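You operate a simulated robot arm through the tools that you are given. There is no shell and no other tool.

The job below is to be done with a simulated robot arm. You get a single attempt, and the scene is never put back.

JOB
Wind on pickets till both chains show 4 bar, then ease both valves.
Fine: both valve levers on HOLD before you wind.

It is judged by the outcome, as a careful person would: the job done as asked, and still so three seconds after it is handed in. It fails if anything else is knocked over, pushed out of place, dropped, spilled or broken.

ROBOT AND FRAMES
A 7-joint arm with a fingered hand, fixed in place. Base frame: the origin is at the foot of the arm, x ahead of it, y to its left, z up. Lengths are in m, angles in rad, forces in N, time in s.
With the tool pointing down near the work surface it reaches from about 0.32 to 0.7 m from the base axis. Its first joint turns from -1.204 to 3.002 rad. Payload 3.4 kg.
Tool frame: the origin (TCP) lies between the finger pads and is the grasp point; the fingertips stand 0.025 m ahead of it; z points along the fingers, y is the line along which they close. Largest opening 0.088 m; the body of the gripper starts 0.029 m behind the TCP. The gripper is a hand of 4 fingers: y runs from the thumb to the fingers, the wrist lies at [-0.013, -0.097, -0.162] in the tool frame, and closing takes about 1.5 s.
Orientation is that of the tool frame in the base frame, as [roll, pitch, yaw] about the fixed x, y, z axes, in that order (R = Rz(yaw) Ry(pitch) Rx(roll)). With the fingers straight down and the wrist toward the robot, the tool's x, y and z point along [0, 1, 0], [1, 0, 0] and [0, 0, -1] of the base frame.

CONTROLS
- The arm moves only by the tool send_rows. Its argument "commands" is a list that holds one entry, the list of rows, each a list of 7 numbers: the turn, a rotation vector about the tool's x, y, z in units of 45 degrees (1.0 is 45 degrees), then the shift along the tool's x, y, z in units of 100 mm (1.0 is 100 mm), then the finger opening in mm, from 0 to 88. In form: [[[ax, ay, az, tx, ty, tz, claw], ...]]. A call has 1 to 20 rows; each row is the pose to reach, as a shift and turn from the pose commanded when the call began, along the tool's axes at that moment. A call with a number of a shift or a turn outside -1 to 1 is refused whole. Rows are played at 5 a second. More than 0.05 m and 0.15 rad between two rows, or a gripper value outside its range, and nothing of the call is played. A pose out of reach is approached as far as the arm can. The call stops where the force on the tool passes 40 N (or 10 N more than at its start, if that is more) or the arm is blocked; 0.2 s more then pass. Each finger travels about 0.108 m/s and halts on what it meets, pressing with about 26 N; the grip force reading is that of the motor and also rises with nothing between the fingers. The clock runs only during rows and for 0.2 s after the last one: add rows that repeat a pose to give the fingers time. The reply holds the time, the measured pose of the TCP, the force on the tool along the base axes, the opening and the grip force, in the units named above and with some noise, with the torque about the TCP (base axes, N m) and any sound that the robot's microphone picked up, and new pictures: "pictures" is both (left out), scene, wrist or none.
- Cameras (640 x 400 px; columns grow to the right, rows downward): "scene" is fixed at [0.3994, 0.5169, 1.2258]; the picture's right is [-1.00, -0.01, 0.00], its down [-0.00, 0.41, -0.91] and it looks along [0.01, -0.91, -0.41] (base axes); focal length 320 px, centre (320, 200). "wrist" rides on the gripper at [0.064, -0.083, -0.098] in the tool frame; the picture's right is [-0.62, 0.37, -0.69], its down [-0.71, -0.63, 0.30] and it looks along [-0.32, 0.68, 0.65] (tool axes); focal length 265 px, centre (320, 200). There is no depth. A picture from a camera that has moved, and an enlarged one, comes with that camera's place and axes in the base frame and with its lens. The place of the scene camera against the robot may be out by one fixed shift of up to 0.025 m in any direction.
- move_column(by): slides the trunk up (or, below 0, down) by that many m; the arm rides with it, the base frame stays. It gives what a move gives, with no picture.
- hand_shape(shape): the hand has 4 fingers and takes this shape, open, in about a second: jaw (thumb against the fingers, like two jaws); tri (thumb and two fingers); tip (a fingertip pinch); poke (one finger out to press); point (the index stretched); flat (the hand flat); cup (the hand cupped); fist (a fist). The gripper value then closes the fingers along that shape, each until it touches; the sizes above hold for jaw. It gives what a move gives, with no picture.
- inspect(camera, box): a new picture of the part [left, top, right, bottom] of that camera's present view, enlarged. It takes no simulated time.
- close_job(): hands the job in; it is judged then, once.

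Nothing tells you positions but the pictures and the camera data. Unless the task says otherwise, let go and move clear before handing in.

The tools are called after "Request:" by a JSON object that holds its "name" and its "arguments". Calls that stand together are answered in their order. send_rows: Moves the arm, as the interface text tells. Its arguments: {"type":"object","properties":{"commands":{"type":"array","items":{"type":"array","items":{"type":"array","items":{"type":"number"}}}},"pictures":{"type":"string","enum":["both","scene","wrist","none"]}},"required":["commands"]} The other tools are called the same way: move_column (by) slides the trunk up or down; hand_shape (shape) gives the hand a shape; inspect (camera, box) takes an enlarged picture of a part of a camera's view; close_job () hands the job in.

At the start:

```text
t: 0.0
tcp_pos: [0.3489, -0.4236, 0.9105]
orientation: [3.139, 0.002, 1.57]
contact_force: [0.2, -0.3, 0.2]
torque: [-0.03, 0.02, -0.01]
grip_width: 0.0876
grasp_force: 0.0
shape: jaw
trunk travel left (down, up): [-0.6, 0.24]
```

scene: 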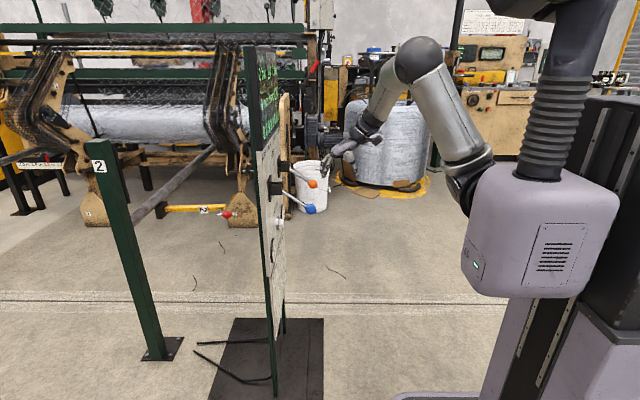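
wrist: 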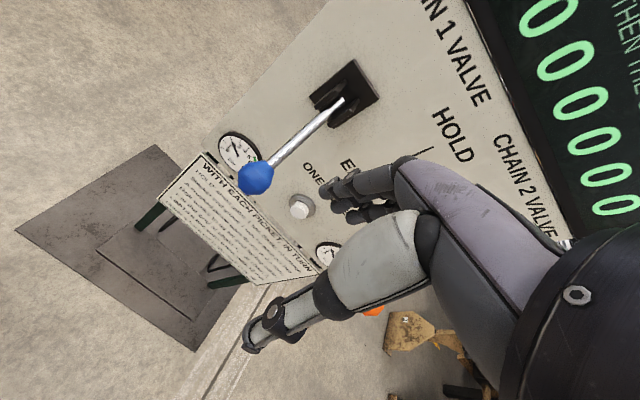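

I see a standing control panel with two valve levers (blue-knobbed chain 1, orange-knobbed chain 2), a button marked ONE..., gauges and an instruction card. I'll enlarge the views to read them before moving.

Request:
{"name": "inspect", "arguments": {"camera": "wrist", "box": [160, 100, 400, 300]}}

Request:
{"name": "inspect", "arguments": {"camera": "wrist", "box": [320, 0, 640, 250]}}

Request:
{"name": "inspect", "arguments": {"camera": "scene", "box": [200, 40, 360, 240]}}

Request:
{"name": "inspect", "arguments": {"camera": "wrist", "box": [160, 140, 330, 290]}}

```text
2.00 times, centred on (280, 200) of wrist
camera zoom: at [0.2651, -0.3595, 1.0095], right [0.37, -0.62, 0.69], down [-0.63, -0.71, -0.3], along [0.68, -0.33, -0.65], focal length 531 px, centre (400, 200)
```

zoom: 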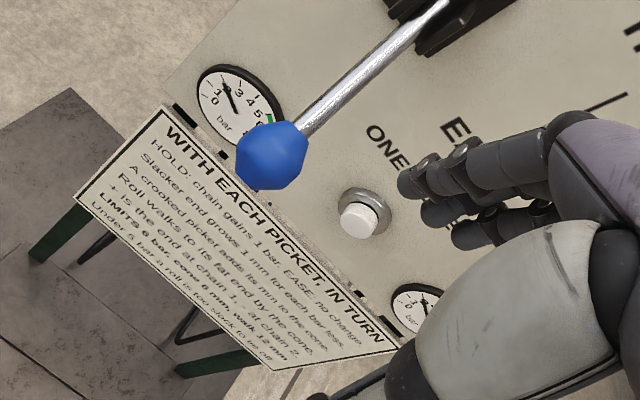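

```text
1.60 times, centred on (480, 125) of wrist
camera zoom: at [0.2651, -0.3595, 1.0095], right [0.37, -0.62, 0.69], down [-0.63, -0.71, -0.3], along [0.68, -0.33, -0.65], focal length 425 px, centre (64, 320)
```

zoom: 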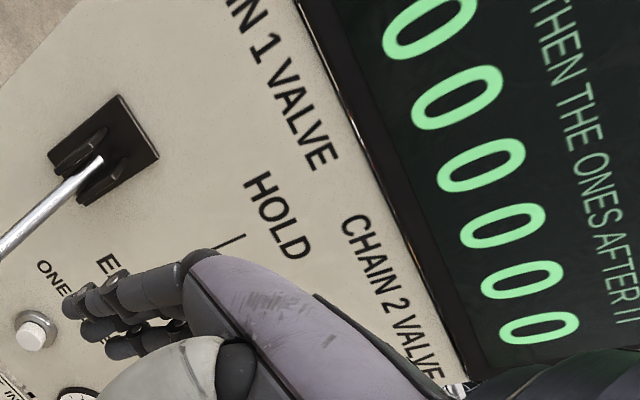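

```text
2.00 times, centred on (280, 140) of scene
camera zoom: at [0.3994, 0.5169, 1.2258], right [-1.0, -0.01, 0.0], down [0.0, 0.41, -0.91], along [0.01, -0.91, -0.41], focal length 641 px, centre (400, 320)
```

zoom: 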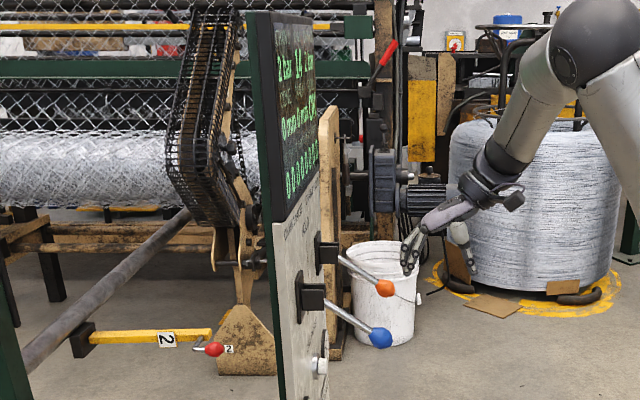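

```text
2.67 times, centred on (245, 215) of wrist
camera zoom: at [0.2651, -0.3595, 1.0095], right [0.37, -0.62, 0.69], down [-0.63, -0.71, -0.3], along [0.68, -0.33, -0.65], focal length 708 px, centre (520, 160)
```

zoom: 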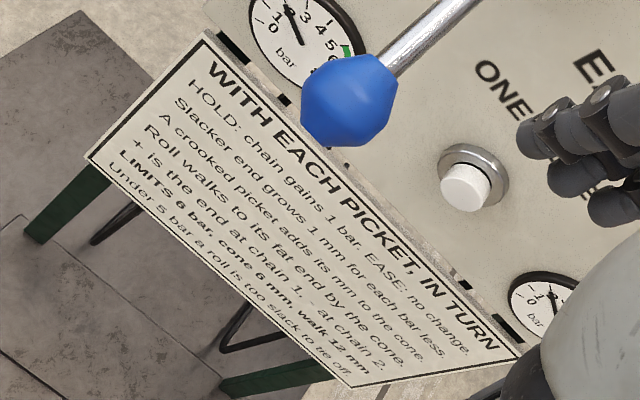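

The levers look to be at about [0.44, -0.39, 0.79] (blue) and [0.44, -0.63, 0.78] (orange) on a panel facing the robot at x≈0.56. I'll pull the hand back and tilt it so the wrist camera faces the panel squarely and I can read everything.

Request:
{"name": "send_rows", "arguments": {"commands": [[[-0.15, 0, 0, 0, -0.1, -0.1, 88], [-0.3, 0, 0, 0, -0.2, -0.2, 88], [-0.45, 0, 0, 0, -0.35, -0.3, 88], [-0.6, 0, 0, 0, -0.5, -0.4, 88], [-0.75, 0, 0, 0, -0.65, -0.5, 88], [-0.9, 0, 0, 0, -0.8, -0.5, 88], [-0.9, 0, 0, 0, -0.8, -0.5, 88]]], "pictures": "both"}}

```text
t: 1.6
tcp_pos: [0.2695, -0.4223, 0.9621]
orientation: [2.43, 0.003, 1.57]
contact_force: [-0.5, -0.2, -0.4]
torque: [-0.03, 0.02, 0.0]
grip_width: 0.0877
grasp_force: 0.0
shape: jaw
trunk travel left (down, up): [-0.6, 0.24]
camera wrist: at [0.1411, -0.3597, 0.9815], right [-0.17, -0.62, 0.77], down [-0.28, -0.72, -0.64], along [0.94, -0.33, -0.05], focal length 265 px, centre (320, 200)
```

scene: 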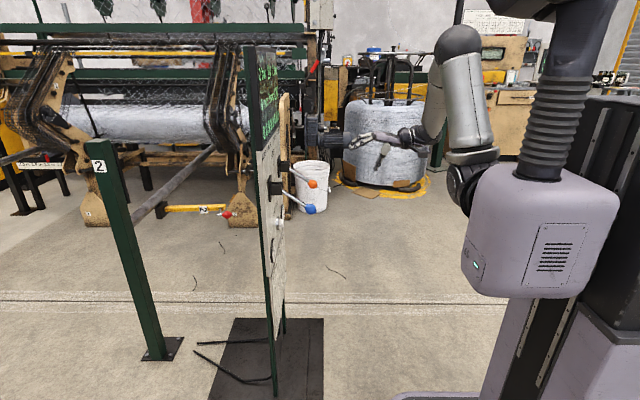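
wrist: 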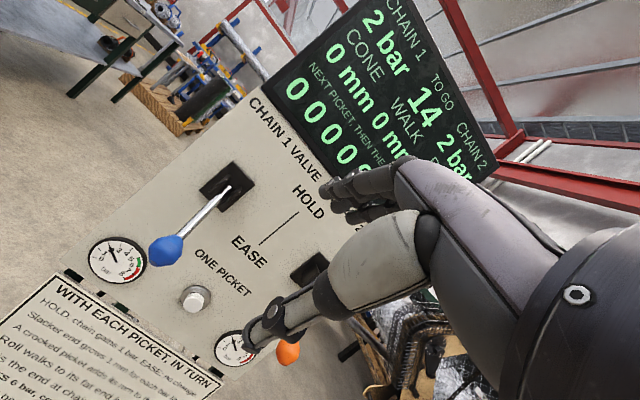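

Request:
{"name": "inspect", "arguments": {"camera": "wrist", "box": [260, 0, 520, 190]}}

Request:
{"name": "inspect", "arguments": {"camera": "wrist", "box": [60, 220, 300, 400]}}

Request:
{"name": "inspect", "arguments": {"camera": "wrist", "box": [130, 140, 380, 340]}}

```text
2.11 times, centred on (390, 95) of wrist
camera zoom: at [0.1411, -0.3597, 0.9815], right [-0.17, -0.62, 0.77], down [-0.28, -0.72, -0.64], along [0.94, -0.33, -0.05], focal length 559 px, centre (173, 421)
```

zoom: 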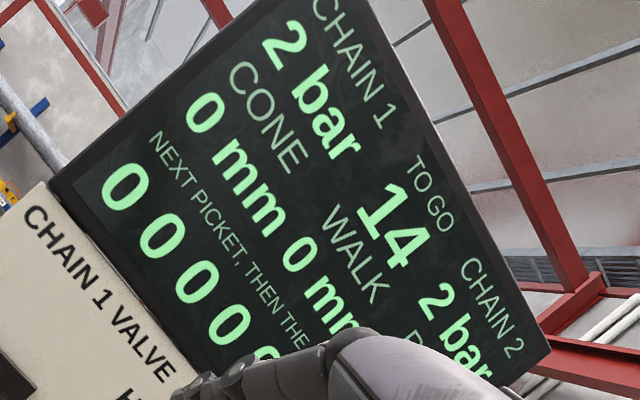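

```text
2.22 times, centred on (180, 310) of wrist
camera zoom: at [0.1411, -0.3597, 0.9815], right [-0.17, -0.62, 0.77], down [-0.28, -0.72, -0.64], along [0.94, -0.33, -0.05], focal length 590 px, centre (631, -44)
```

zoom: 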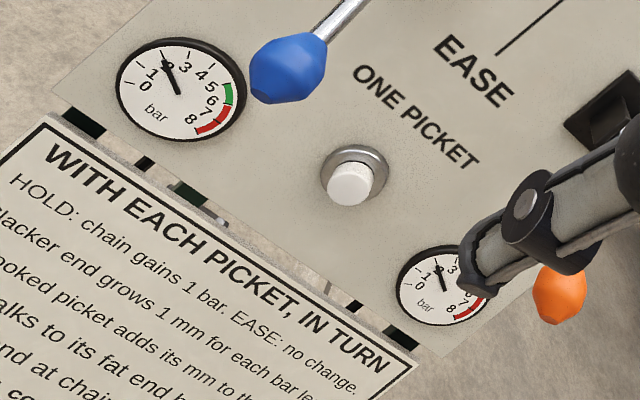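

```text
2.00 times, centred on (255, 240) of wrist
camera zoom: at [0.1411, -0.3597, 0.9815], right [-0.17, -0.62, 0.77], down [-0.28, -0.72, -0.64], along [0.94, -0.33, -0.05], focal length 531 px, centre (450, 120)
```

zoom: 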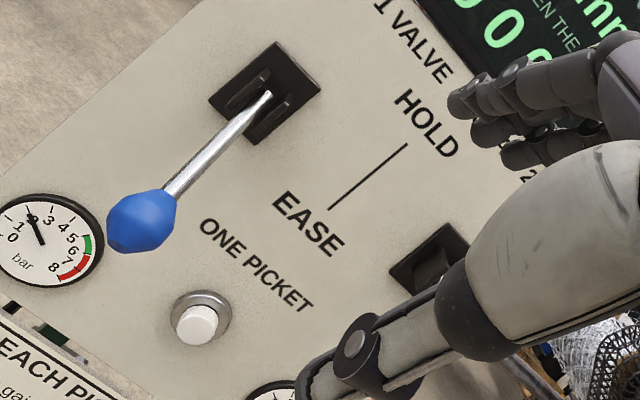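

Both chains read 2 bar, both levers sit at EASE (down), HOLD is up, and the ONE PICKET button is at about [0.566, -0.50, 0.677]. So the plan is levers up, two presses, levers down. I'll first see what the flat and poke shapes look like in free space.

Request:
{"name": "hand_shape", "arguments": {"shape": "flat"}}

Request:
{"name": "inspect", "arguments": {"camera": "scene", "box": [300, 80, 500, 205]}}

Request:
{"name": "inspect", "arguments": {"camera": "wrist", "box": [0, 0, 640, 400]}}

Request:
{"name": "hand_shape", "arguments": {"shape": "poke"}}

Request:
{"name": "inspect", "arguments": {"camera": "scene", "box": [300, 80, 500, 205]}}

Request:
{"name": "inspect", "arguments": {"camera": "wrist", "box": [0, 0, 640, 400]}}

```text
t: 2.5
tcp_pos: [0.2694, -0.4239, 0.9616]
orientation: [2.433, 0.004, 1.568]
contact_force: [0.0, -0.3, 0.5]
torque: [-0.03, -0.03, -0.05]
grip_width: 0.0807
grasp_force: 0.1
shape: flat
trunk travel left (down, up): [-0.6, 0.24]
```

```text
3.20 times, centred on (400, 142) of scene
camera zoom: at [0.3994, 0.5169, 1.2258], right [-1.0, -0.01, 0.0], down [0.0, 0.41, -0.91], along [0.01, -0.91, -0.41], focal length 1025 px, centre (64, 384)
```

zoom: 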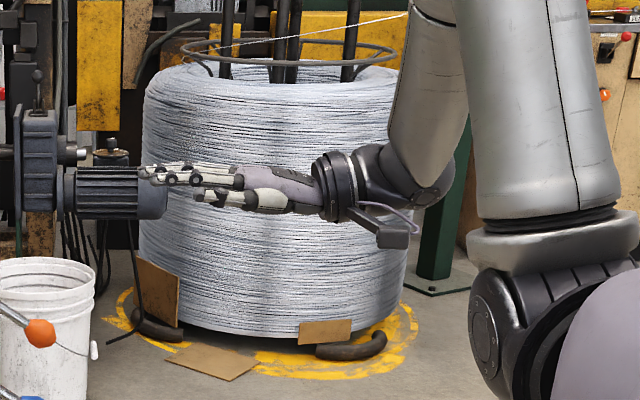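

```text
1.00 times, centred on (320, 200) of wrist (not enlarged: the box is as wide or as high as the picture)
camera zoom: at [0.1412, -0.36, 0.9815], right [-0.17, -0.62, 0.77], down [-0.28, -0.72, -0.64], along [0.94, -0.32, -0.05], focal length 265 px, centre (320, 200)
```

zoom: 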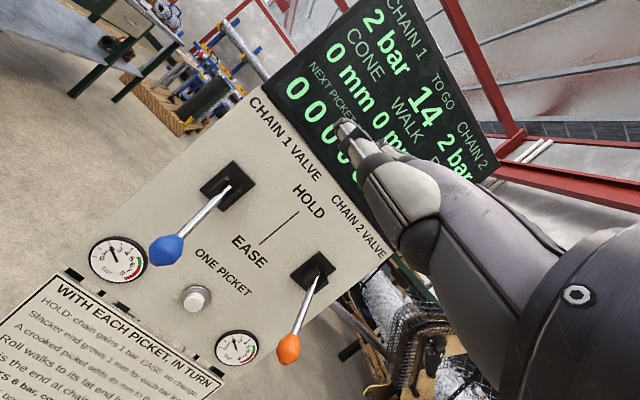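

```text
t: 3.4
tcp_pos: [0.2688, -0.4243, 0.9616]
orientation: [2.433, 0.002, 1.571]
contact_force: [-0.7, 0.1, -0.6]
torque: [-0.03, 0.0, 0.0]
grip_width: 0.0002
grasp_force: 0.0
shape: poke
trunk travel left (down, up): [-0.6, 0.24]
```

```text
3.20 times, centred on (400, 142) of scene
camera zoom: at [0.3994, 0.5169, 1.2258], right [-1.0, -0.01, 0.0], down [0.0, 0.41, -0.91], along [0.01, -0.91, -0.41], focal length 1025 px, centre (64, 384)
```

zoom: 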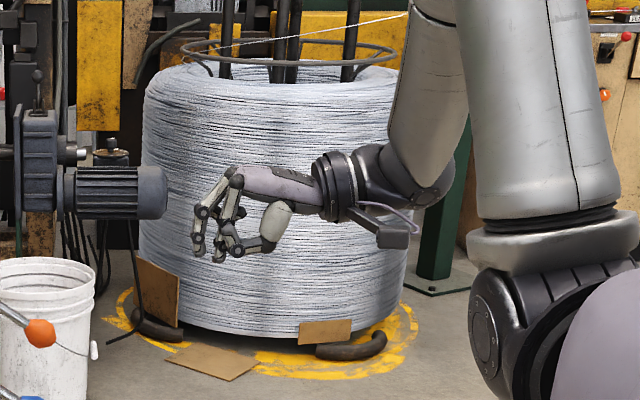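

```text
1.00 times, centred on (320, 200) of wrist (not enlarged: the box is as wide or as high as the picture)
camera zoom: at [0.1412, -0.36, 0.9815], right [-0.17, -0.62, 0.77], down [-0.28, -0.72, -0.64], along [0.94, -0.32, -0.05], focal length 265 px, centre (320, 200)
```

zoom: 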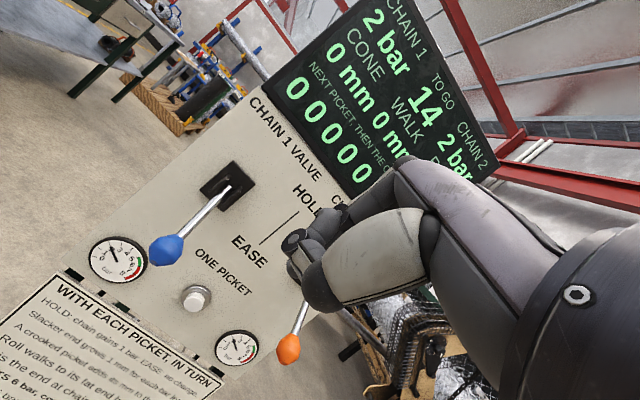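

Flat gives a level, straight hand at this tilt, and poke bends the finger downward. I'll check the point shape, since a straight index may press the button more cleanly.

Request:
{"name": "hand_shape", "arguments": {"shape": "point"}}

Request:
{"name": "inspect", "arguments": {"camera": "scene", "box": [320, 100, 440, 175]}}

Request:
{"name": "inspect", "arguments": {"camera": "wrist", "box": [0, 0, 640, 400]}}

Request:
{"name": "inspect", "arguments": {"camera": "wrist", "box": [220, 60, 540, 320]}}

```text
t: 4.3
tcp_pos: [0.2688, -0.4237, 0.9623]
orientation: [2.433, 0.002, 1.571]
contact_force: [0.0, 0.5, 0.6]
torque: [0.02, -0.02, 0.0]
grip_width: 0.0002
grasp_force: 0.0
shape: point
trunk travel left (down, up): [-0.6, 0.24]
```

```text
5.33 times, centred on (380, 138) of scene
camera zoom: at [0.3994, 0.5169, 1.2258], right [-1.0, -0.01, 0.0], down [0.0, 0.41, -0.91], along [0.01, -0.91, -0.41], focal length 1708 px, centre (0, 533)
```

zoom: 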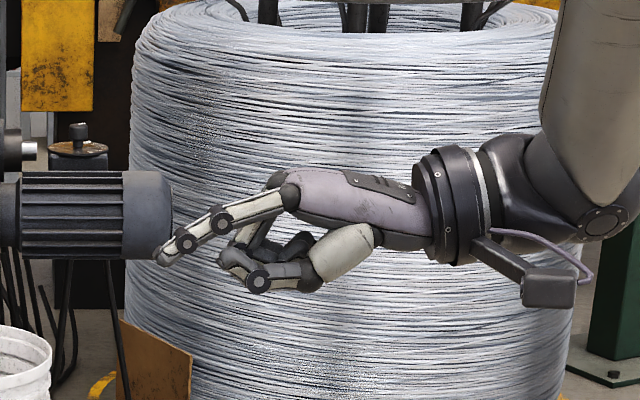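

```text
1.00 times, centred on (320, 200) of wrist (not enlarged: the box is as wide or as high as the picture)
camera zoom: at [0.1412, -0.3601, 0.9815], right [-0.17, -0.62, 0.77], down [-0.28, -0.72, -0.64], along [0.94, -0.32, -0.05], focal length 265 px, centre (320, 200)
```

zoom: 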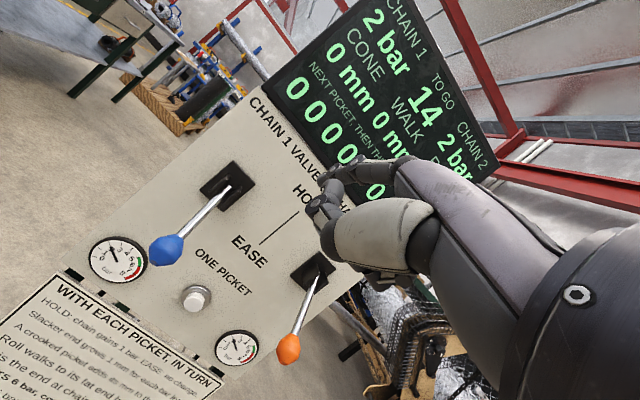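

```text
1.54 times, centred on (380, 190) of wrist
camera zoom: at [0.1412, -0.3601, 0.9815], right [-0.17, -0.62, 0.77], down [-0.28, -0.72, -0.64], along [0.94, -0.32, -0.05], focal length 408 px, centre (228, 215)
```

zoom: 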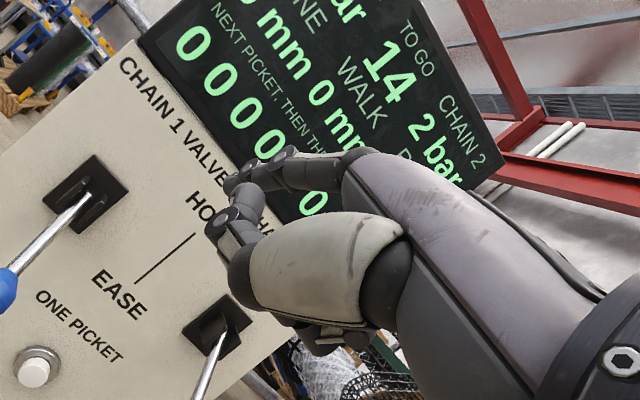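

The straight index in "point" is pitched about 27° down here, and "poke" puts the tip on the tool axis. For moving the levers a compact fist under or over the knob looks safest, so I'll look at that shape.

Request:
{"name": "hand_shape", "arguments": {"shape": "fist"}}

Request:
{"name": "inspect", "arguments": {"camera": "scene", "box": [320, 100, 440, 175]}}

Request:
{"name": "inspect", "arguments": {"camera": "wrist", "box": [0, 0, 640, 400]}}

```text
t: 5.2
tcp_pos: [0.2688, -0.4232, 0.9616]
orientation: [2.432, 0.002, 1.571]
contact_force: [0.7, 0.1, 0.7]
torque: [0.0, 0.0, -0.04]
grip_width: 0.0
grasp_force: 0.1
shape: fist
trunk travel left (down, up): [-0.6, 0.24]
```

```text
5.33 times, centred on (380, 138) of scene
camera zoom: at [0.3994, 0.5169, 1.2258], right [-1.0, -0.01, 0.0], down [0.0, 0.41, -0.91], along [0.01, -0.91, -0.41], focal length 1708 px, centre (0, 533)
```

zoom: 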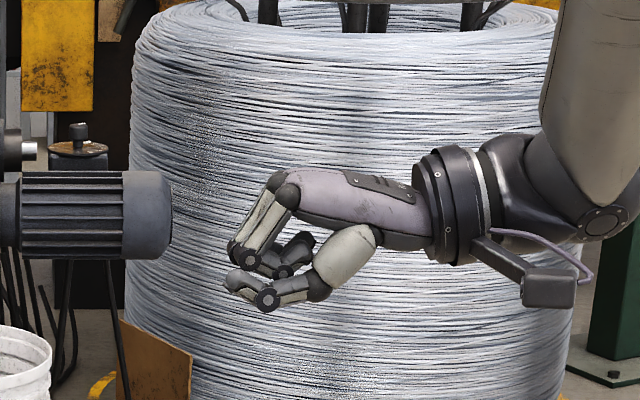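

```text
1.00 times, centred on (320, 200) of wrist (not enlarged: the box is as wide or as high as the picture)
camera zoom: at [0.1412, -0.3601, 0.9815], right [-0.17, -0.62, 0.77], down [-0.28, -0.72, -0.64], along [0.94, -0.32, -0.05], focal length 265 px, centre (320, 200)
```

zoom: 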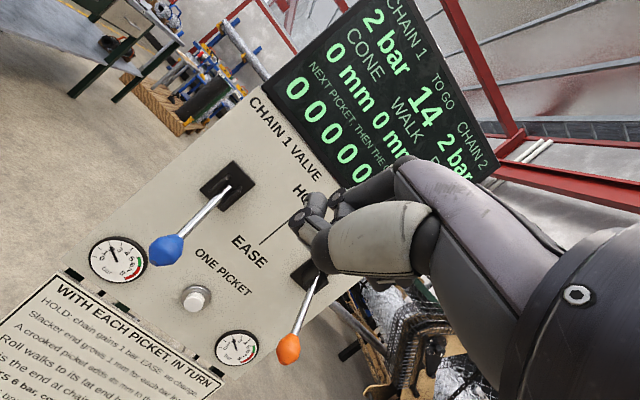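

The fist spans roughly from the TCP height to 7 cm above it, with the knuckles just behind the TCP. I'll lower the trunk so the hand can go beneath the blue knob with the arm still comfortably bent.

Request:
{"name": "move_column", "arguments": {"by": -0.2}}

```text
t: 7.4
tcp_pos: [0.2687, -0.4233, 0.7615]
orientation: [2.434, 0.003, 1.571]
contact_force: [-0.1, -0.3, 0.0]
torque: [0.01, 0.0, 0.02]
grip_width: 0.0
grasp_force: 0.0
shape: fist
trunk travel left (down, up): [-0.4, 0.44]
```

Request:
{"name": "send_rows", "arguments": {"commands": [[[0, 0, 0, 0.1, -0.17, 0.2, 88], [0, 0, 0, 0.2, -0.34, 0.4, 88], [0, 0, 0, 0.3, -0.51, 0.6, 88], [0, 0, 0, 0.38, -0.684, 0.797, 88], [0, 0, 0, 0.38, -0.684, 0.797, 88]]], "pictures": "both"}}

```text
t: 8.6
tcp_pos: [0.2692, -0.3856, 0.657]
orientation: [2.432, 0.002, 1.571]
contact_force: [0.2, 0.0, -0.7]
torque: [-0.01, 0.01, 0.0]
grip_width: 0.0
grasp_force: 0.1
shape: fist
trunk travel left (down, up): [-0.4, 0.44]
camera wrist: at [0.1413, -0.3216, 0.6764], right [-0.17, -0.62, 0.77], down [-0.28, -0.72, -0.64], along [0.94, -0.33, -0.05], focal length 265 px, centre (320, 200)
```

scene: 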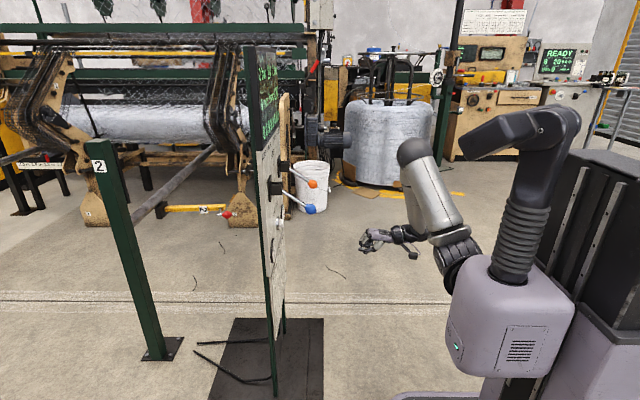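
wrist: 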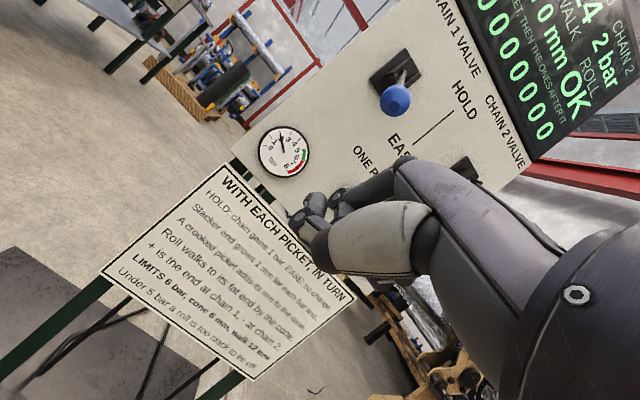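

The card and display read clearly (roll OK, upcoming pickets all 0), and the blue knob checks out at [0.438, -0.391, 0.80]. Next I slide the fist forward beneath it.

Request:
{"name": "send_rows", "arguments": {"commands": [[[0, 0, 0, 0, 0.25, 0.215, 88], [0, 0, 0, 0, 0.5, 0.43, 88], [0, 0, 0, 0, 0.75, 0.644, 88], [0, 0, 0, 0, 0.986, 0.847, 88], [0, 0, 0, 0, 0.986, 0.847, 88]]], "pictures": "scene"}}

Request:
{"name": "send_rows", "arguments": {"commands": [[[0, 0, 0, 0, 0.25, 0.215, 88], [0, 0, 0, 0, 0.49, 0.42, 88], [0, 0, 0, 0, 0.49, 0.42, 88]]], "pictures": "both"}}

Request:
{"name": "inspect", "arguments": {"camera": "scene", "box": [240, 150, 440, 275]}}

```text
t: 9.8
tcp_pos: [0.4005, -0.3856, 0.6555]
orientation: [2.434, 0.001, 1.571]
contact_force: [-0.7, 0.1, 0.4]
torque: [0.01, 0.02, 0.04]
grip_width: 0.0
grasp_force: 0.0
shape: fist
trunk travel left (down, up): [-0.4, 0.44]
```

scene: 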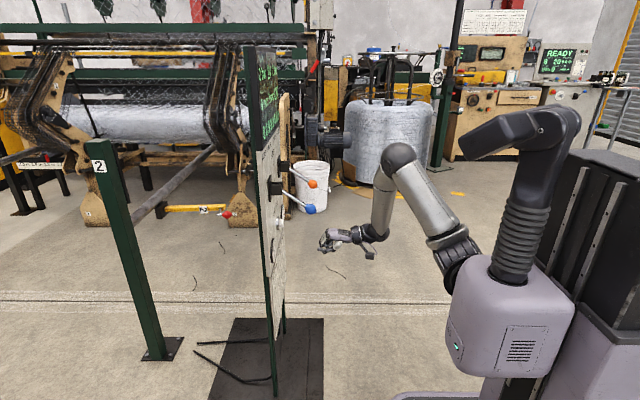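

```text
t: 10.6
tcp_pos: [0.4629, -0.3858, 0.6561]
orientation: [2.434, 0.0, 1.573]
contact_force: [-0.6, -0.3, 0.0]
torque: [0.0, -0.01, 0.02]
grip_width: 0.0001
grasp_force: 0.0
shape: fist
trunk travel left (down, up): [-0.4, 0.44]
camera wrist: at [0.3354, -0.3223, 0.676], right [-0.17, -0.62, 0.77], down [-0.28, -0.72, -0.64], along [0.94, -0.32, -0.05], focal length 265 px, centre (320, 200)
```

scene: 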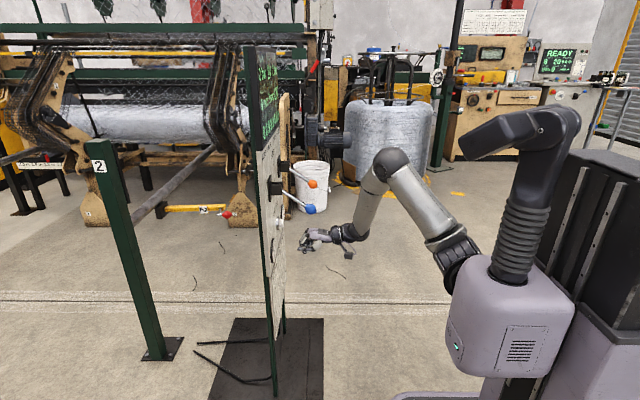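
wrist: 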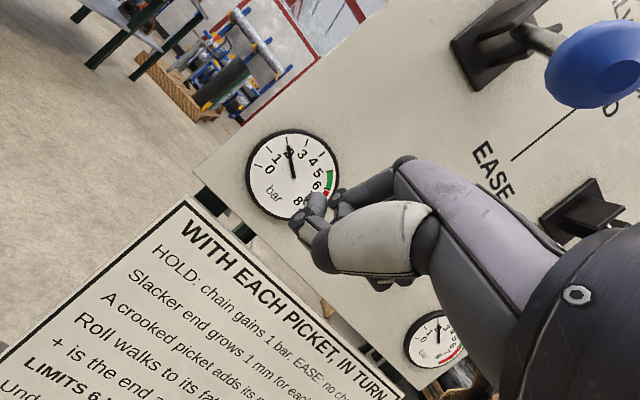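

```text
3.20 times, centred on (340, 212) of scene
camera zoom: at [0.3994, 0.5169, 1.2258], right [-1.0, -0.01, 0.0], down [0.0, 0.41, -0.91], along [0.01, -0.91, -0.41], focal length 1025 px, centre (256, 160)
```

zoom: 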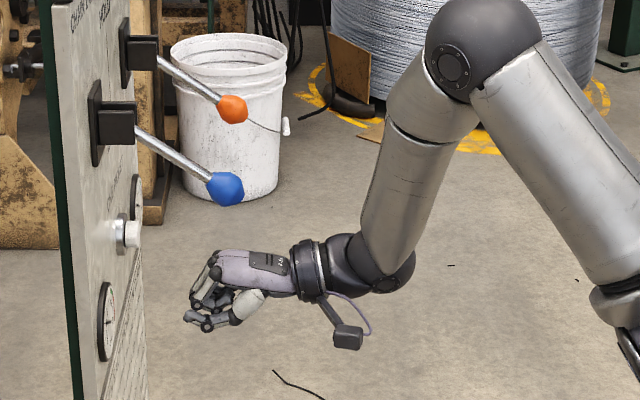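

The back of the fist is directly below the blue knob with the knuckles lined up. I lift slowly, watching the force.

Request:
{"name": "send_rows", "arguments": {"commands": [[[0, 0, 0, 0, 0.13, -0.152, 88], [0, 0, 0, 0, 0.26, -0.303, 88], [0, 0, 0, 0, 0.39, -0.455, 88], [0, 0, 0, 0, 0.456, -0.531, 88], [0, 0, 0, 0, 0.521, -0.607, 88], [0, 0, 0, 0, 0.587, -0.683, 88], [0, 0, 0, 0, 0.652, -0.759, 88]]], "pictures": "both"}}

Request:
{"name": "inspect", "arguments": {"camera": "scene", "box": [240, 150, 440, 275]}}

```text
t: 12.2
tcp_pos: [0.4633, -0.3859, 0.7564]
orientation: [2.433, 0.001, 1.571]
contact_force: [-0.8, 0.0, -3.3]
torque: [0.03, -0.16, 0.03]
grip_width: 0.0
grasp_force: 0.0
shape: fist
trunk travel left (down, up): [-0.4, 0.44]
camera wrist: at [0.3361, -0.3224, 0.7758], right [-0.17, -0.62, 0.77], down [-0.28, -0.72, -0.64], along [0.94, -0.32, -0.05], focal length 265 px, centre (320, 200)
```

scene: 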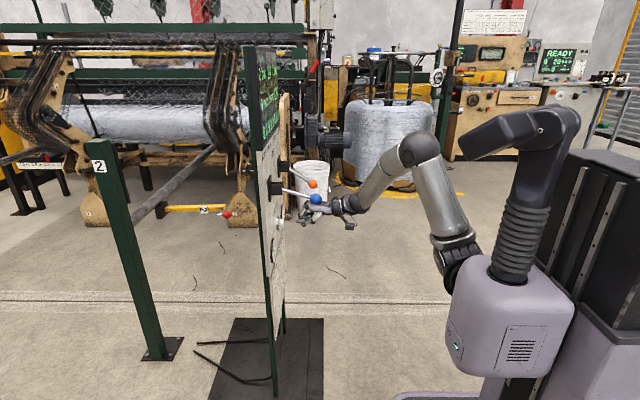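
wrist: 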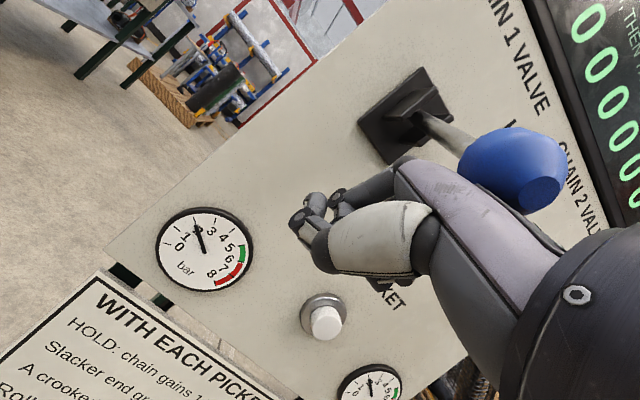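

```text
3.20 times, centred on (340, 212) of scene
camera zoom: at [0.3994, 0.5169, 1.2258], right [-1.0, -0.01, 0.0], down [0.0, 0.41, -0.91], along [0.01, -0.91, -0.41], focal length 1025 px, centre (256, 160)
```

zoom: 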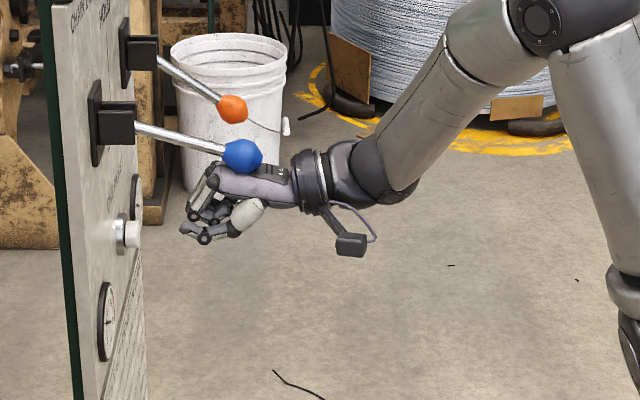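

The lever is rising smoothly with about 3 N. I continue upward toward HOLD.

Request:
{"name": "send_rows", "arguments": {"commands": [[[0, 0, 0, 0, 0.08, -0.11, 88], [0, 0, 0, 0, 0.16, -0.22, 88], [0, 0, 0, 0, 0.24, -0.33, 88], [0, 0, 0, 0, 0.31, -0.43, 88], [0, 0, 0, 0, 0.39, -0.53, 88], [0, 0, 0, 0, 0.47, -0.63, 88]]], "pictures": "both"}}

Request:
{"name": "inspect", "arguments": {"camera": "scene", "box": [240, 120, 440, 245]}}

```text
t: 13.6
tcp_pos: [0.4575, -0.3846, 0.8349]
orientation: [2.431, 0.003, 1.569]
contact_force: [0.1, 0.5, -0.1]
torque: [0.02, 0.02, -0.02]
grip_width: 0.0001
grasp_force: 0.1
shape: fist
trunk travel left (down, up): [-0.4, 0.44]
camera wrist: at [0.3299, -0.3218, 0.8549], right [-0.17, -0.62, 0.77], down [-0.28, -0.72, -0.64], along [0.94, -0.33, -0.05], focal length 265 px, centre (320, 200)
```

scene: 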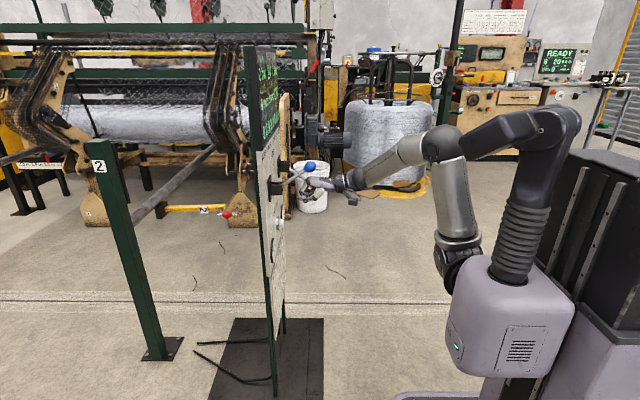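
wrist: 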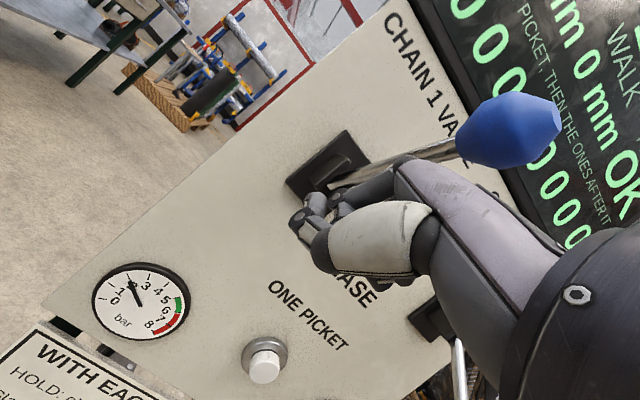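

```text
3.20 times, centred on (340, 182) of scene
camera zoom: at [0.3994, 0.5169, 1.2258], right [-1.0, -0.01, 0.0], down [0.0, 0.41, -0.91], along [0.01, -0.91, -0.41], focal length 1025 px, centre (256, 256)
```

zoom: 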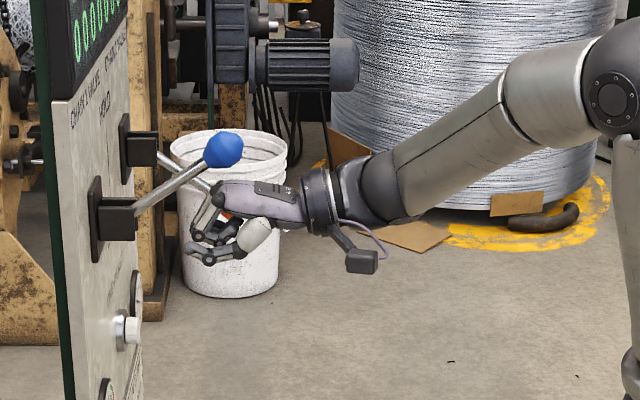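

The lever has snapped up past centre (about +30°) and the force dropped to zero, so it looks to be on HOLD. I nudge a little further up to confirm it sits on its stop.

Request:
{"name": "send_rows", "arguments": {"commands": [[[0, 0, 0, 0, 0.033, -0.038, 88], [0, 0, 0, 0, 0.065, -0.076, 88], [0, 0, 0, 0, 0.098, -0.114, 88]]], "pictures": "both"}}

Request:
{"name": "inspect", "arguments": {"camera": "scene", "box": [240, 120, 440, 245]}}

```text
t: 14.4
tcp_pos: [0.4584, -0.3848, 0.8506]
orientation: [2.434, 0.002, 1.571]
contact_force: [-1.0, -0.4, -0.5]
torque: [0.01, -0.01, -0.01]
grip_width: 0.0001
grasp_force: 0.0
shape: fist
trunk travel left (down, up): [-0.4, 0.44]
camera wrist: at [0.3307, -0.3215, 0.8699], right [-0.17, -0.62, 0.77], down [-0.28, -0.72, -0.64], along [0.94, -0.32, -0.05], focal length 265 px, centre (320, 200)
```

scene: 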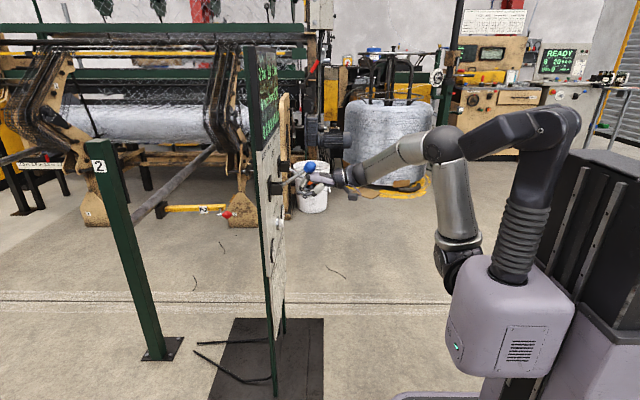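
wrist: 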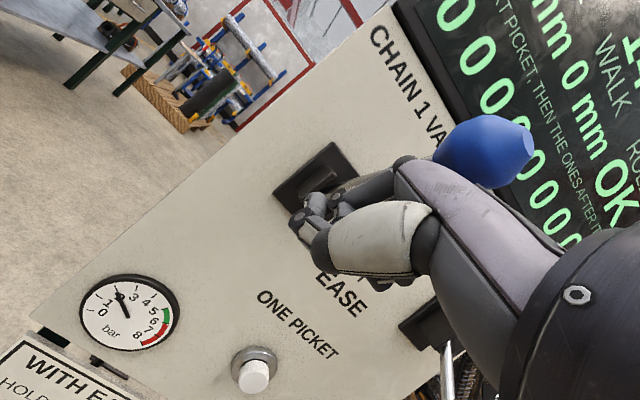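

```text
3.20 times, centred on (340, 182) of scene
camera zoom: at [0.3994, 0.5169, 1.2258], right [-1.0, -0.01, 0.0], down [0.0, 0.41, -0.91], along [0.01, -0.91, -0.41], focal length 1025 px, centre (256, 256)
```

zoom: 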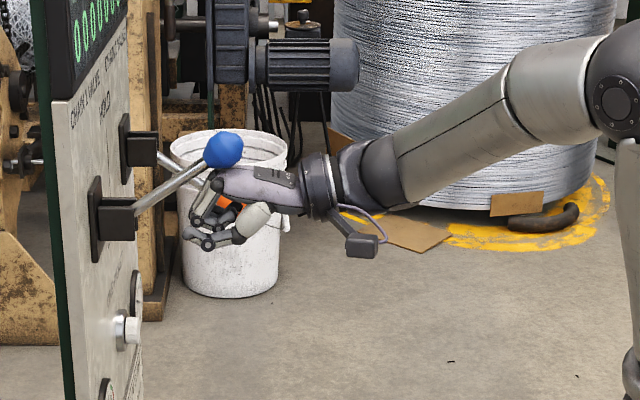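

Request:
{"name": "send_rows", "arguments": {"commands": [[[0, 0, 0, 0, 0.026, -0.03, 88], [0, 0, 0, 0, 0.052, -0.06, 88]]], "pictures": "none"}}

Request:
{"name": "inspect", "arguments": {"camera": "scene", "box": [240, 120, 440, 245]}}

```text
t: 15.0
tcp_pos: [0.4597, -0.3865, 0.8536]
orientation: [2.442, -0.001, 1.571]
contact_force: [-6.6, 3.4, -22.6]
torque: [-0.04, -0.84, -0.11]
grip_width: 0.0
grasp_force: 0.1
shape: fist
trunk travel left (down, up): [-0.4, 0.44]
```

```text
3.20 times, centred on (340, 182) of scene
camera zoom: at [0.3994, 0.5169, 1.2258], right [-1.0, -0.01, 0.0], down [0.0, 0.41, -0.91], along [0.01, -0.91, -0.41], focal length 1025 px, centre (256, 256)
```

zoom: 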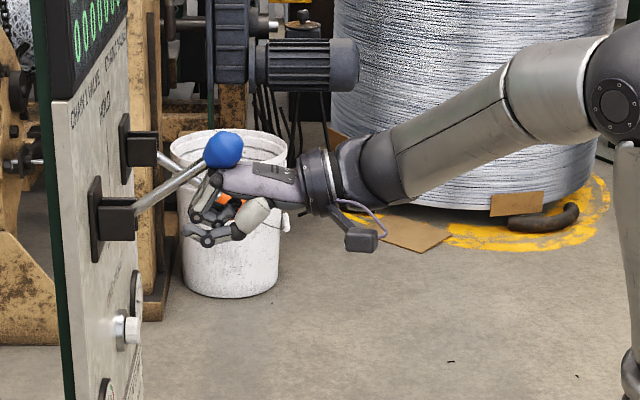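

The force rose sharply with no further lever motion, so the chain 1 lever is firmly on its HOLD stop. I back down out of contact and move across under the orange knob, turning the hand about 30° toward it for reach.

Request:
{"name": "send_rows", "arguments": {"commands": [[[0, 0, 0, 0, -0.2, 0.23, 88], [0, 0, 0, 0, -0.4, 0.46, 88], [0, 0, 0, 0, -0.6, 0.69, 88], [0, 0, 0, 0, -0.782, 0.91, 88], [0, 0, 0, 0, -0.782, 0.91, 88]]], "pictures": "none"}}

Request:
{"name": "send_rows", "arguments": {"commands": [[[0, 0, 0, 0, -0.2, 0.23, 88], [0, 0, 0, 0, -0.4, 0.46, 88], [0, 0, 0, -0.2, -0.48, 0.56, 88], [0, 0, 0, -0.6, -0.521, 0.607, 88], [0, 0, 0, -1.0, -0.521, 0.607, 88], [0, 0, 0, -1.0, -0.521, 0.607, 88]]], "pictures": "scene"}}

Request:
{"name": "inspect", "arguments": {"camera": "scene", "box": [220, 80, 420, 205]}}

```text
t: 16.2
tcp_pos: [0.4575, -0.3851, 0.7385]
orientation: [2.433, 0.003, 1.569]
contact_force: [-0.1, 0.3, -0.1]
torque: [0.02, 0.04, -0.01]
grip_width: 0.0002
grasp_force: 0.1
shape: fist
trunk travel left (down, up): [-0.4, 0.44]
```

```text
t: 17.6
tcp_pos: [0.4577, -0.4866, 0.6575]
orientation: [2.433, 0.002, 1.572]
contact_force: [-1.2, 0.0, 0.6]
torque: [-0.03, 0.02, 0.02]
grip_width: 0.0
grasp_force: 0.2
shape: fist
trunk travel left (down, up): [-0.4, 0.44]
```

scene: 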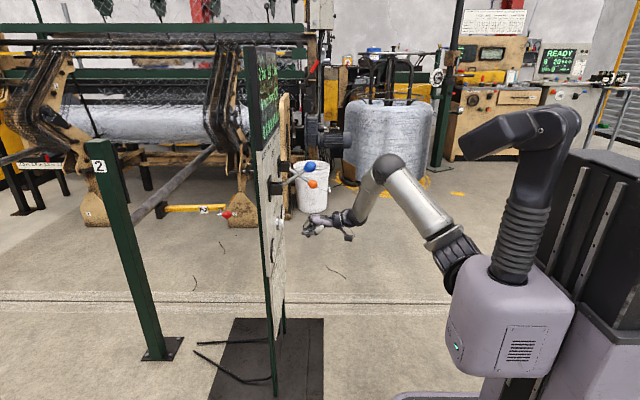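

```text
3.20 times, centred on (320, 142) of scene
camera zoom: at [0.3994, 0.5169, 1.2258], right [-1.0, -0.01, 0.0], down [0.0, 0.41, -0.91], along [0.01, -0.91, -0.41], focal length 1025 px, centre (320, 384)
```

zoom: 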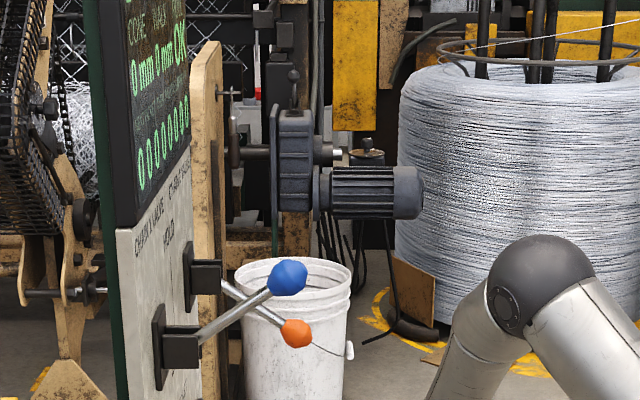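

Request:
{"name": "send_rows", "arguments": {"commands": [[[0, -0.087, 0.101, -0.2, 0, 0, 88], [0, -0.174, 0.202, -0.4, 0, 0, 88], [0, -0.26, 0.304, -0.6, 0, 0, 88], [0, -0.347, 0.405, -0.8, 0, 0, 88], [0, -0.434, 0.506, -1.0, 0.04, 0.03, 88], [0, -0.434, 0.506, -1.0, 0.04, 0.03, 88]]], "pictures": "both"}}

Request:
{"name": "inspect", "arguments": {"camera": "scene", "box": [240, 140, 440, 265]}}

```text
t: 19.0
tcp_pos: [0.4632, -0.5858, 0.6578]
orientation: [2.432, 0.0, 1.047]
contact_force: [-0.1, 0.4, 0.0]
torque: [0.01, 0.01, 0.02]
grip_width: 0.0
grasp_force: 0.1
shape: fist
trunk travel left (down, up): [-0.4, 0.44]
camera wrist: at [0.3841, -0.4678, 0.6777], right [-0.46, -0.45, 0.77], down [-0.6, -0.48, -0.64], along [0.65, -0.75, -0.05], focal length 265 px, centre (320, 200)
```

scene: 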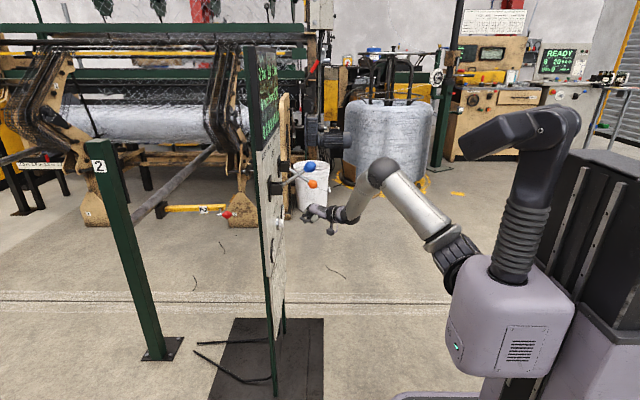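
wrist: 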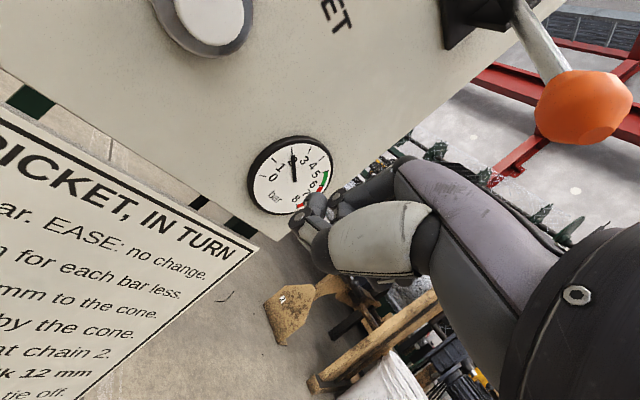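

```text
3.20 times, centred on (340, 202) of scene
camera zoom: at [0.3994, 0.5169, 1.2258], right [-1.0, -0.01, 0.0], down [0.0, 0.41, -0.91], along [0.01, -0.91, -0.41], focal length 1025 px, centre (256, 192)
```

zoom: 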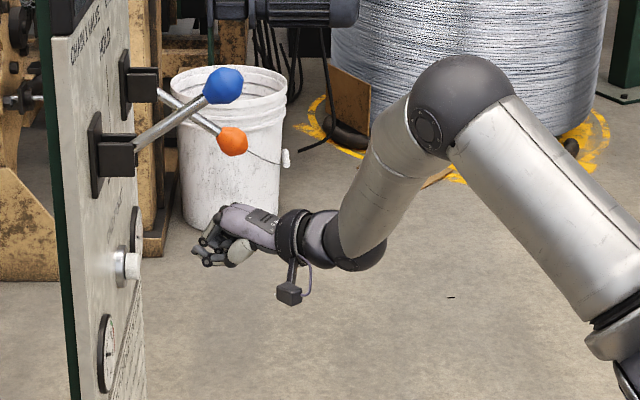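

The fist is now under the orange knob (button seen at about [0.56, -0.50, 0.685]). I centre by a centimetre and lift the same way.

Request:
{"name": "send_rows", "arguments": {"commands": [[[0, 0, 0, -0.095, 0.042, 0.036, 88], [0, 0, 0, -0.095, 0.172, -0.116, 88], [0, 0, 0, -0.095, 0.302, -0.267, 88], [0, 0, 0, -0.095, 0.432, -0.419, 88], [0, 0, 0, -0.095, 0.498, -0.495, 88], [0, 0, 0, -0.095, 0.563, -0.571, 88], [0, 0, 0, -0.095, 0.629, -0.647, 88], [0, 0, 0, -0.095, 0.694, -0.723, 88]]], "pictures": "both"}}

Request:
{"name": "inspect", "arguments": {"camera": "scene", "box": [240, 120, 440, 245]}}

```text
t: 20.8
tcp_pos: [0.4622, -0.5964, 0.7583]
orientation: [2.435, 0.001, 1.049]
contact_force: [-0.8, -1.6, -3.9]
torque: [0.06, -0.22, 0.01]
grip_width: 0.0
grasp_force: 0.0
shape: fist
trunk travel left (down, up): [-0.4, 0.44]
camera wrist: at [0.3849, -0.4783, 0.778], right [-0.46, -0.45, 0.77], down [-0.6, -0.48, -0.64], along [0.66, -0.75, -0.05], focal length 265 px, centre (320, 200)
```

scene: 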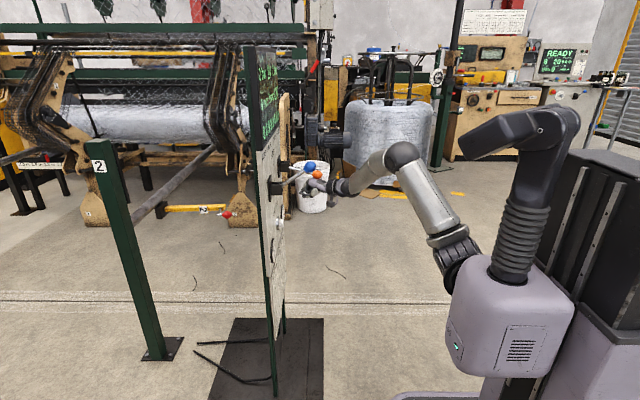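
wrist: 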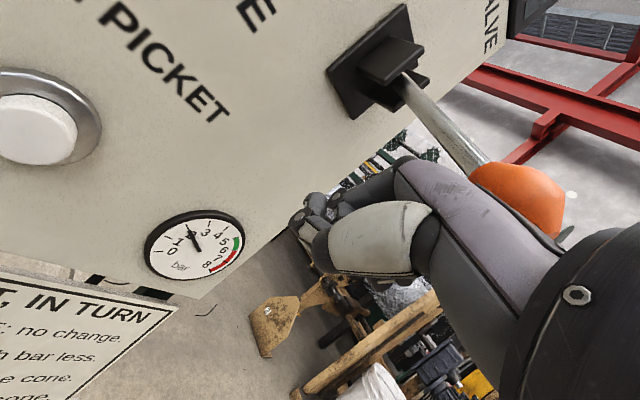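

```text
3.20 times, centred on (340, 182) of scene
camera zoom: at [0.3994, 0.5169, 1.2258], right [-1.0, -0.01, 0.0], down [0.0, 0.41, -0.91], along [0.01, -0.91, -0.41], focal length 1025 px, centre (256, 256)
```

zoom: 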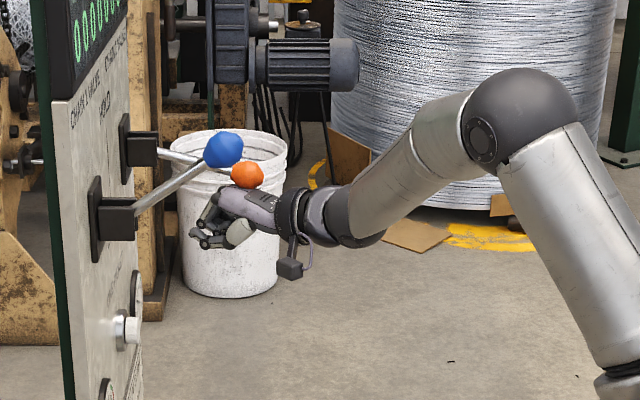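

Request:
{"name": "send_rows", "arguments": {"commands": [[[0, 0, 0, 0, 0.08, -0.11, 88], [0, 0, 0, 0, 0.16, -0.22, 88], [0, 0, 0, 0, 0.24, -0.33, 88], [0, 0, 0, 0, 0.31, -0.43, 88], [0, 0, 0, 0, 0.39, -0.53, 88], [0, 0, 0, 0, 0.47, -0.63, 88]]], "pictures": "both"}}

Request:
{"name": "inspect", "arguments": {"camera": "scene", "box": [240, 120, 440, 245]}}

```text
t: 22.2
tcp_pos: [0.4586, -0.5944, 0.838]
orientation: [2.431, 0.002, 1.046]
contact_force: [0.0, 0.3, 0.2]
torque: [0.04, -0.04, 0.0]
grip_width: 0.0
grasp_force: 0.0
shape: fist
trunk travel left (down, up): [-0.4, 0.44]
camera wrist: at [0.38, -0.4754, 0.8575], right [-0.46, -0.45, 0.77], down [-0.6, -0.48, -0.64], along [0.66, -0.75, -0.05], focal length 265 px, centre (320, 200)
```

scene: 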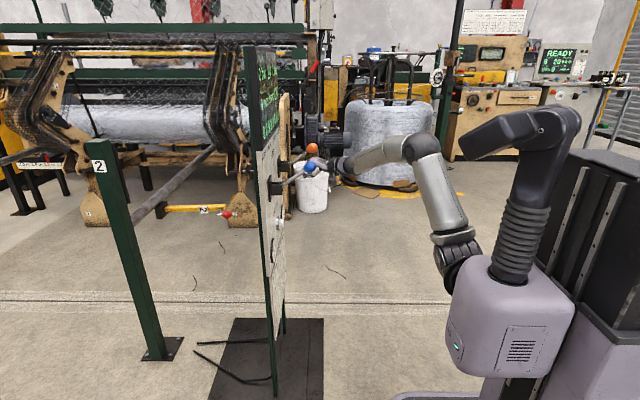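
wrist: 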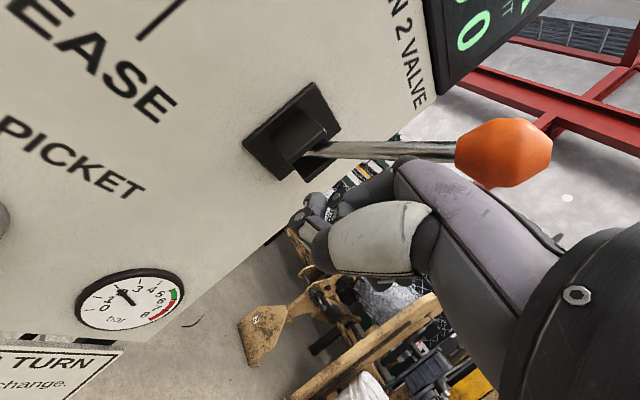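

```text
3.20 times, centred on (340, 182) of scene
camera zoom: at [0.3994, 0.5169, 1.2258], right [-1.0, -0.01, 0.0], down [0.0, 0.41, -0.91], along [0.01, -0.91, -0.41], focal length 1025 px, centre (256, 256)
```

zoom: 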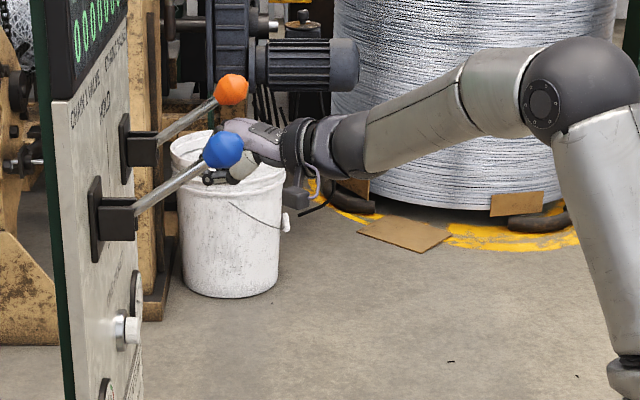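

Both levers are now up on HOLD. I withdraw downward and back, straighten the hand, and get ready to press the ONE PICKET button.

Request:
{"name": "send_rows", "arguments": {"commands": [[[0, 0, 0, 0, -0.21, 0.247, 88], [0, 0, 0, 0, -0.42, 0.493, 88], [0, 0, 0, 0, -0.63, 0.74, 88], [0, 0, 0, 0, -0.847, 0.986, 88], [0, 0, 0, 0, -0.847, 0.986, 88]]], "pictures": "none"}}

Request:
{"name": "send_rows", "arguments": {"commands": [[[0, 0, 0, 0, -0.25, -0.217, 88], [0, 0, 0, 0.05, -0.5, -0.433, 88], [0, 0.108, -0.126, 0.15, -0.759, -0.652, 88], [0, 0.217, -0.253, 0.3, -0.759, -0.652, 88], [0, 0.325, -0.38, 0.4, -0.759, -0.652, 88], [0, 0.434, -0.506, 0.5, -0.759, -0.652, 88], [0, 0.434, -0.506, 0.5, -0.759, -0.652, 88]]], "pictures": "both"}}

```text
t: 23.4
tcp_pos: [0.4589, -0.5938, 0.7071]
orientation: [2.433, 0.003, 1.048]
contact_force: [0.6, 0.1, 0.0]
torque: [0.04, -0.02, 0.02]
grip_width: 0.0
grasp_force: 0.0
shape: fist
trunk travel left (down, up): [-0.4, 0.44]
```

```text
t: 25.0
tcp_pos: [0.3971, -0.4997, 0.7067]
orientation: [2.433, 0.001, 1.572]
contact_force: [0.0, -0.1, 0.6]
torque: [0.03, 0.02, -0.01]
grip_width: 0.0
grasp_force: 0.0
shape: fist
trunk travel left (down, up): [-0.4, 0.44]
camera wrist: at [0.2691, -0.4368, 0.727], right [-0.17, -0.62, 0.77], down [-0.28, -0.72, -0.64], along [0.94, -0.32, -0.05], focal length 265 px, centre (320, 200)
```

scene: 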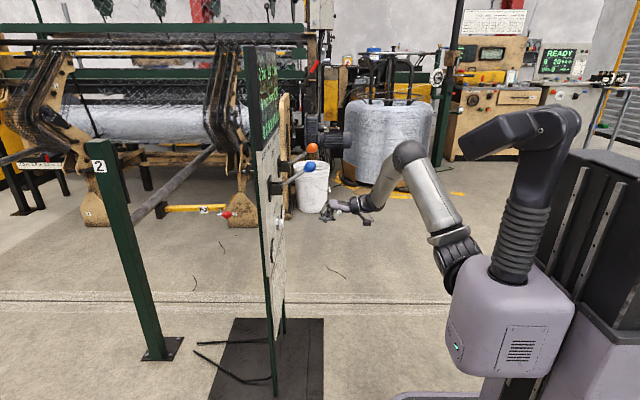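
wrist: 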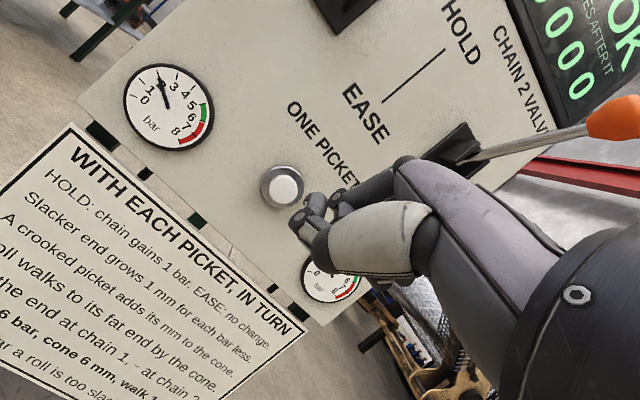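

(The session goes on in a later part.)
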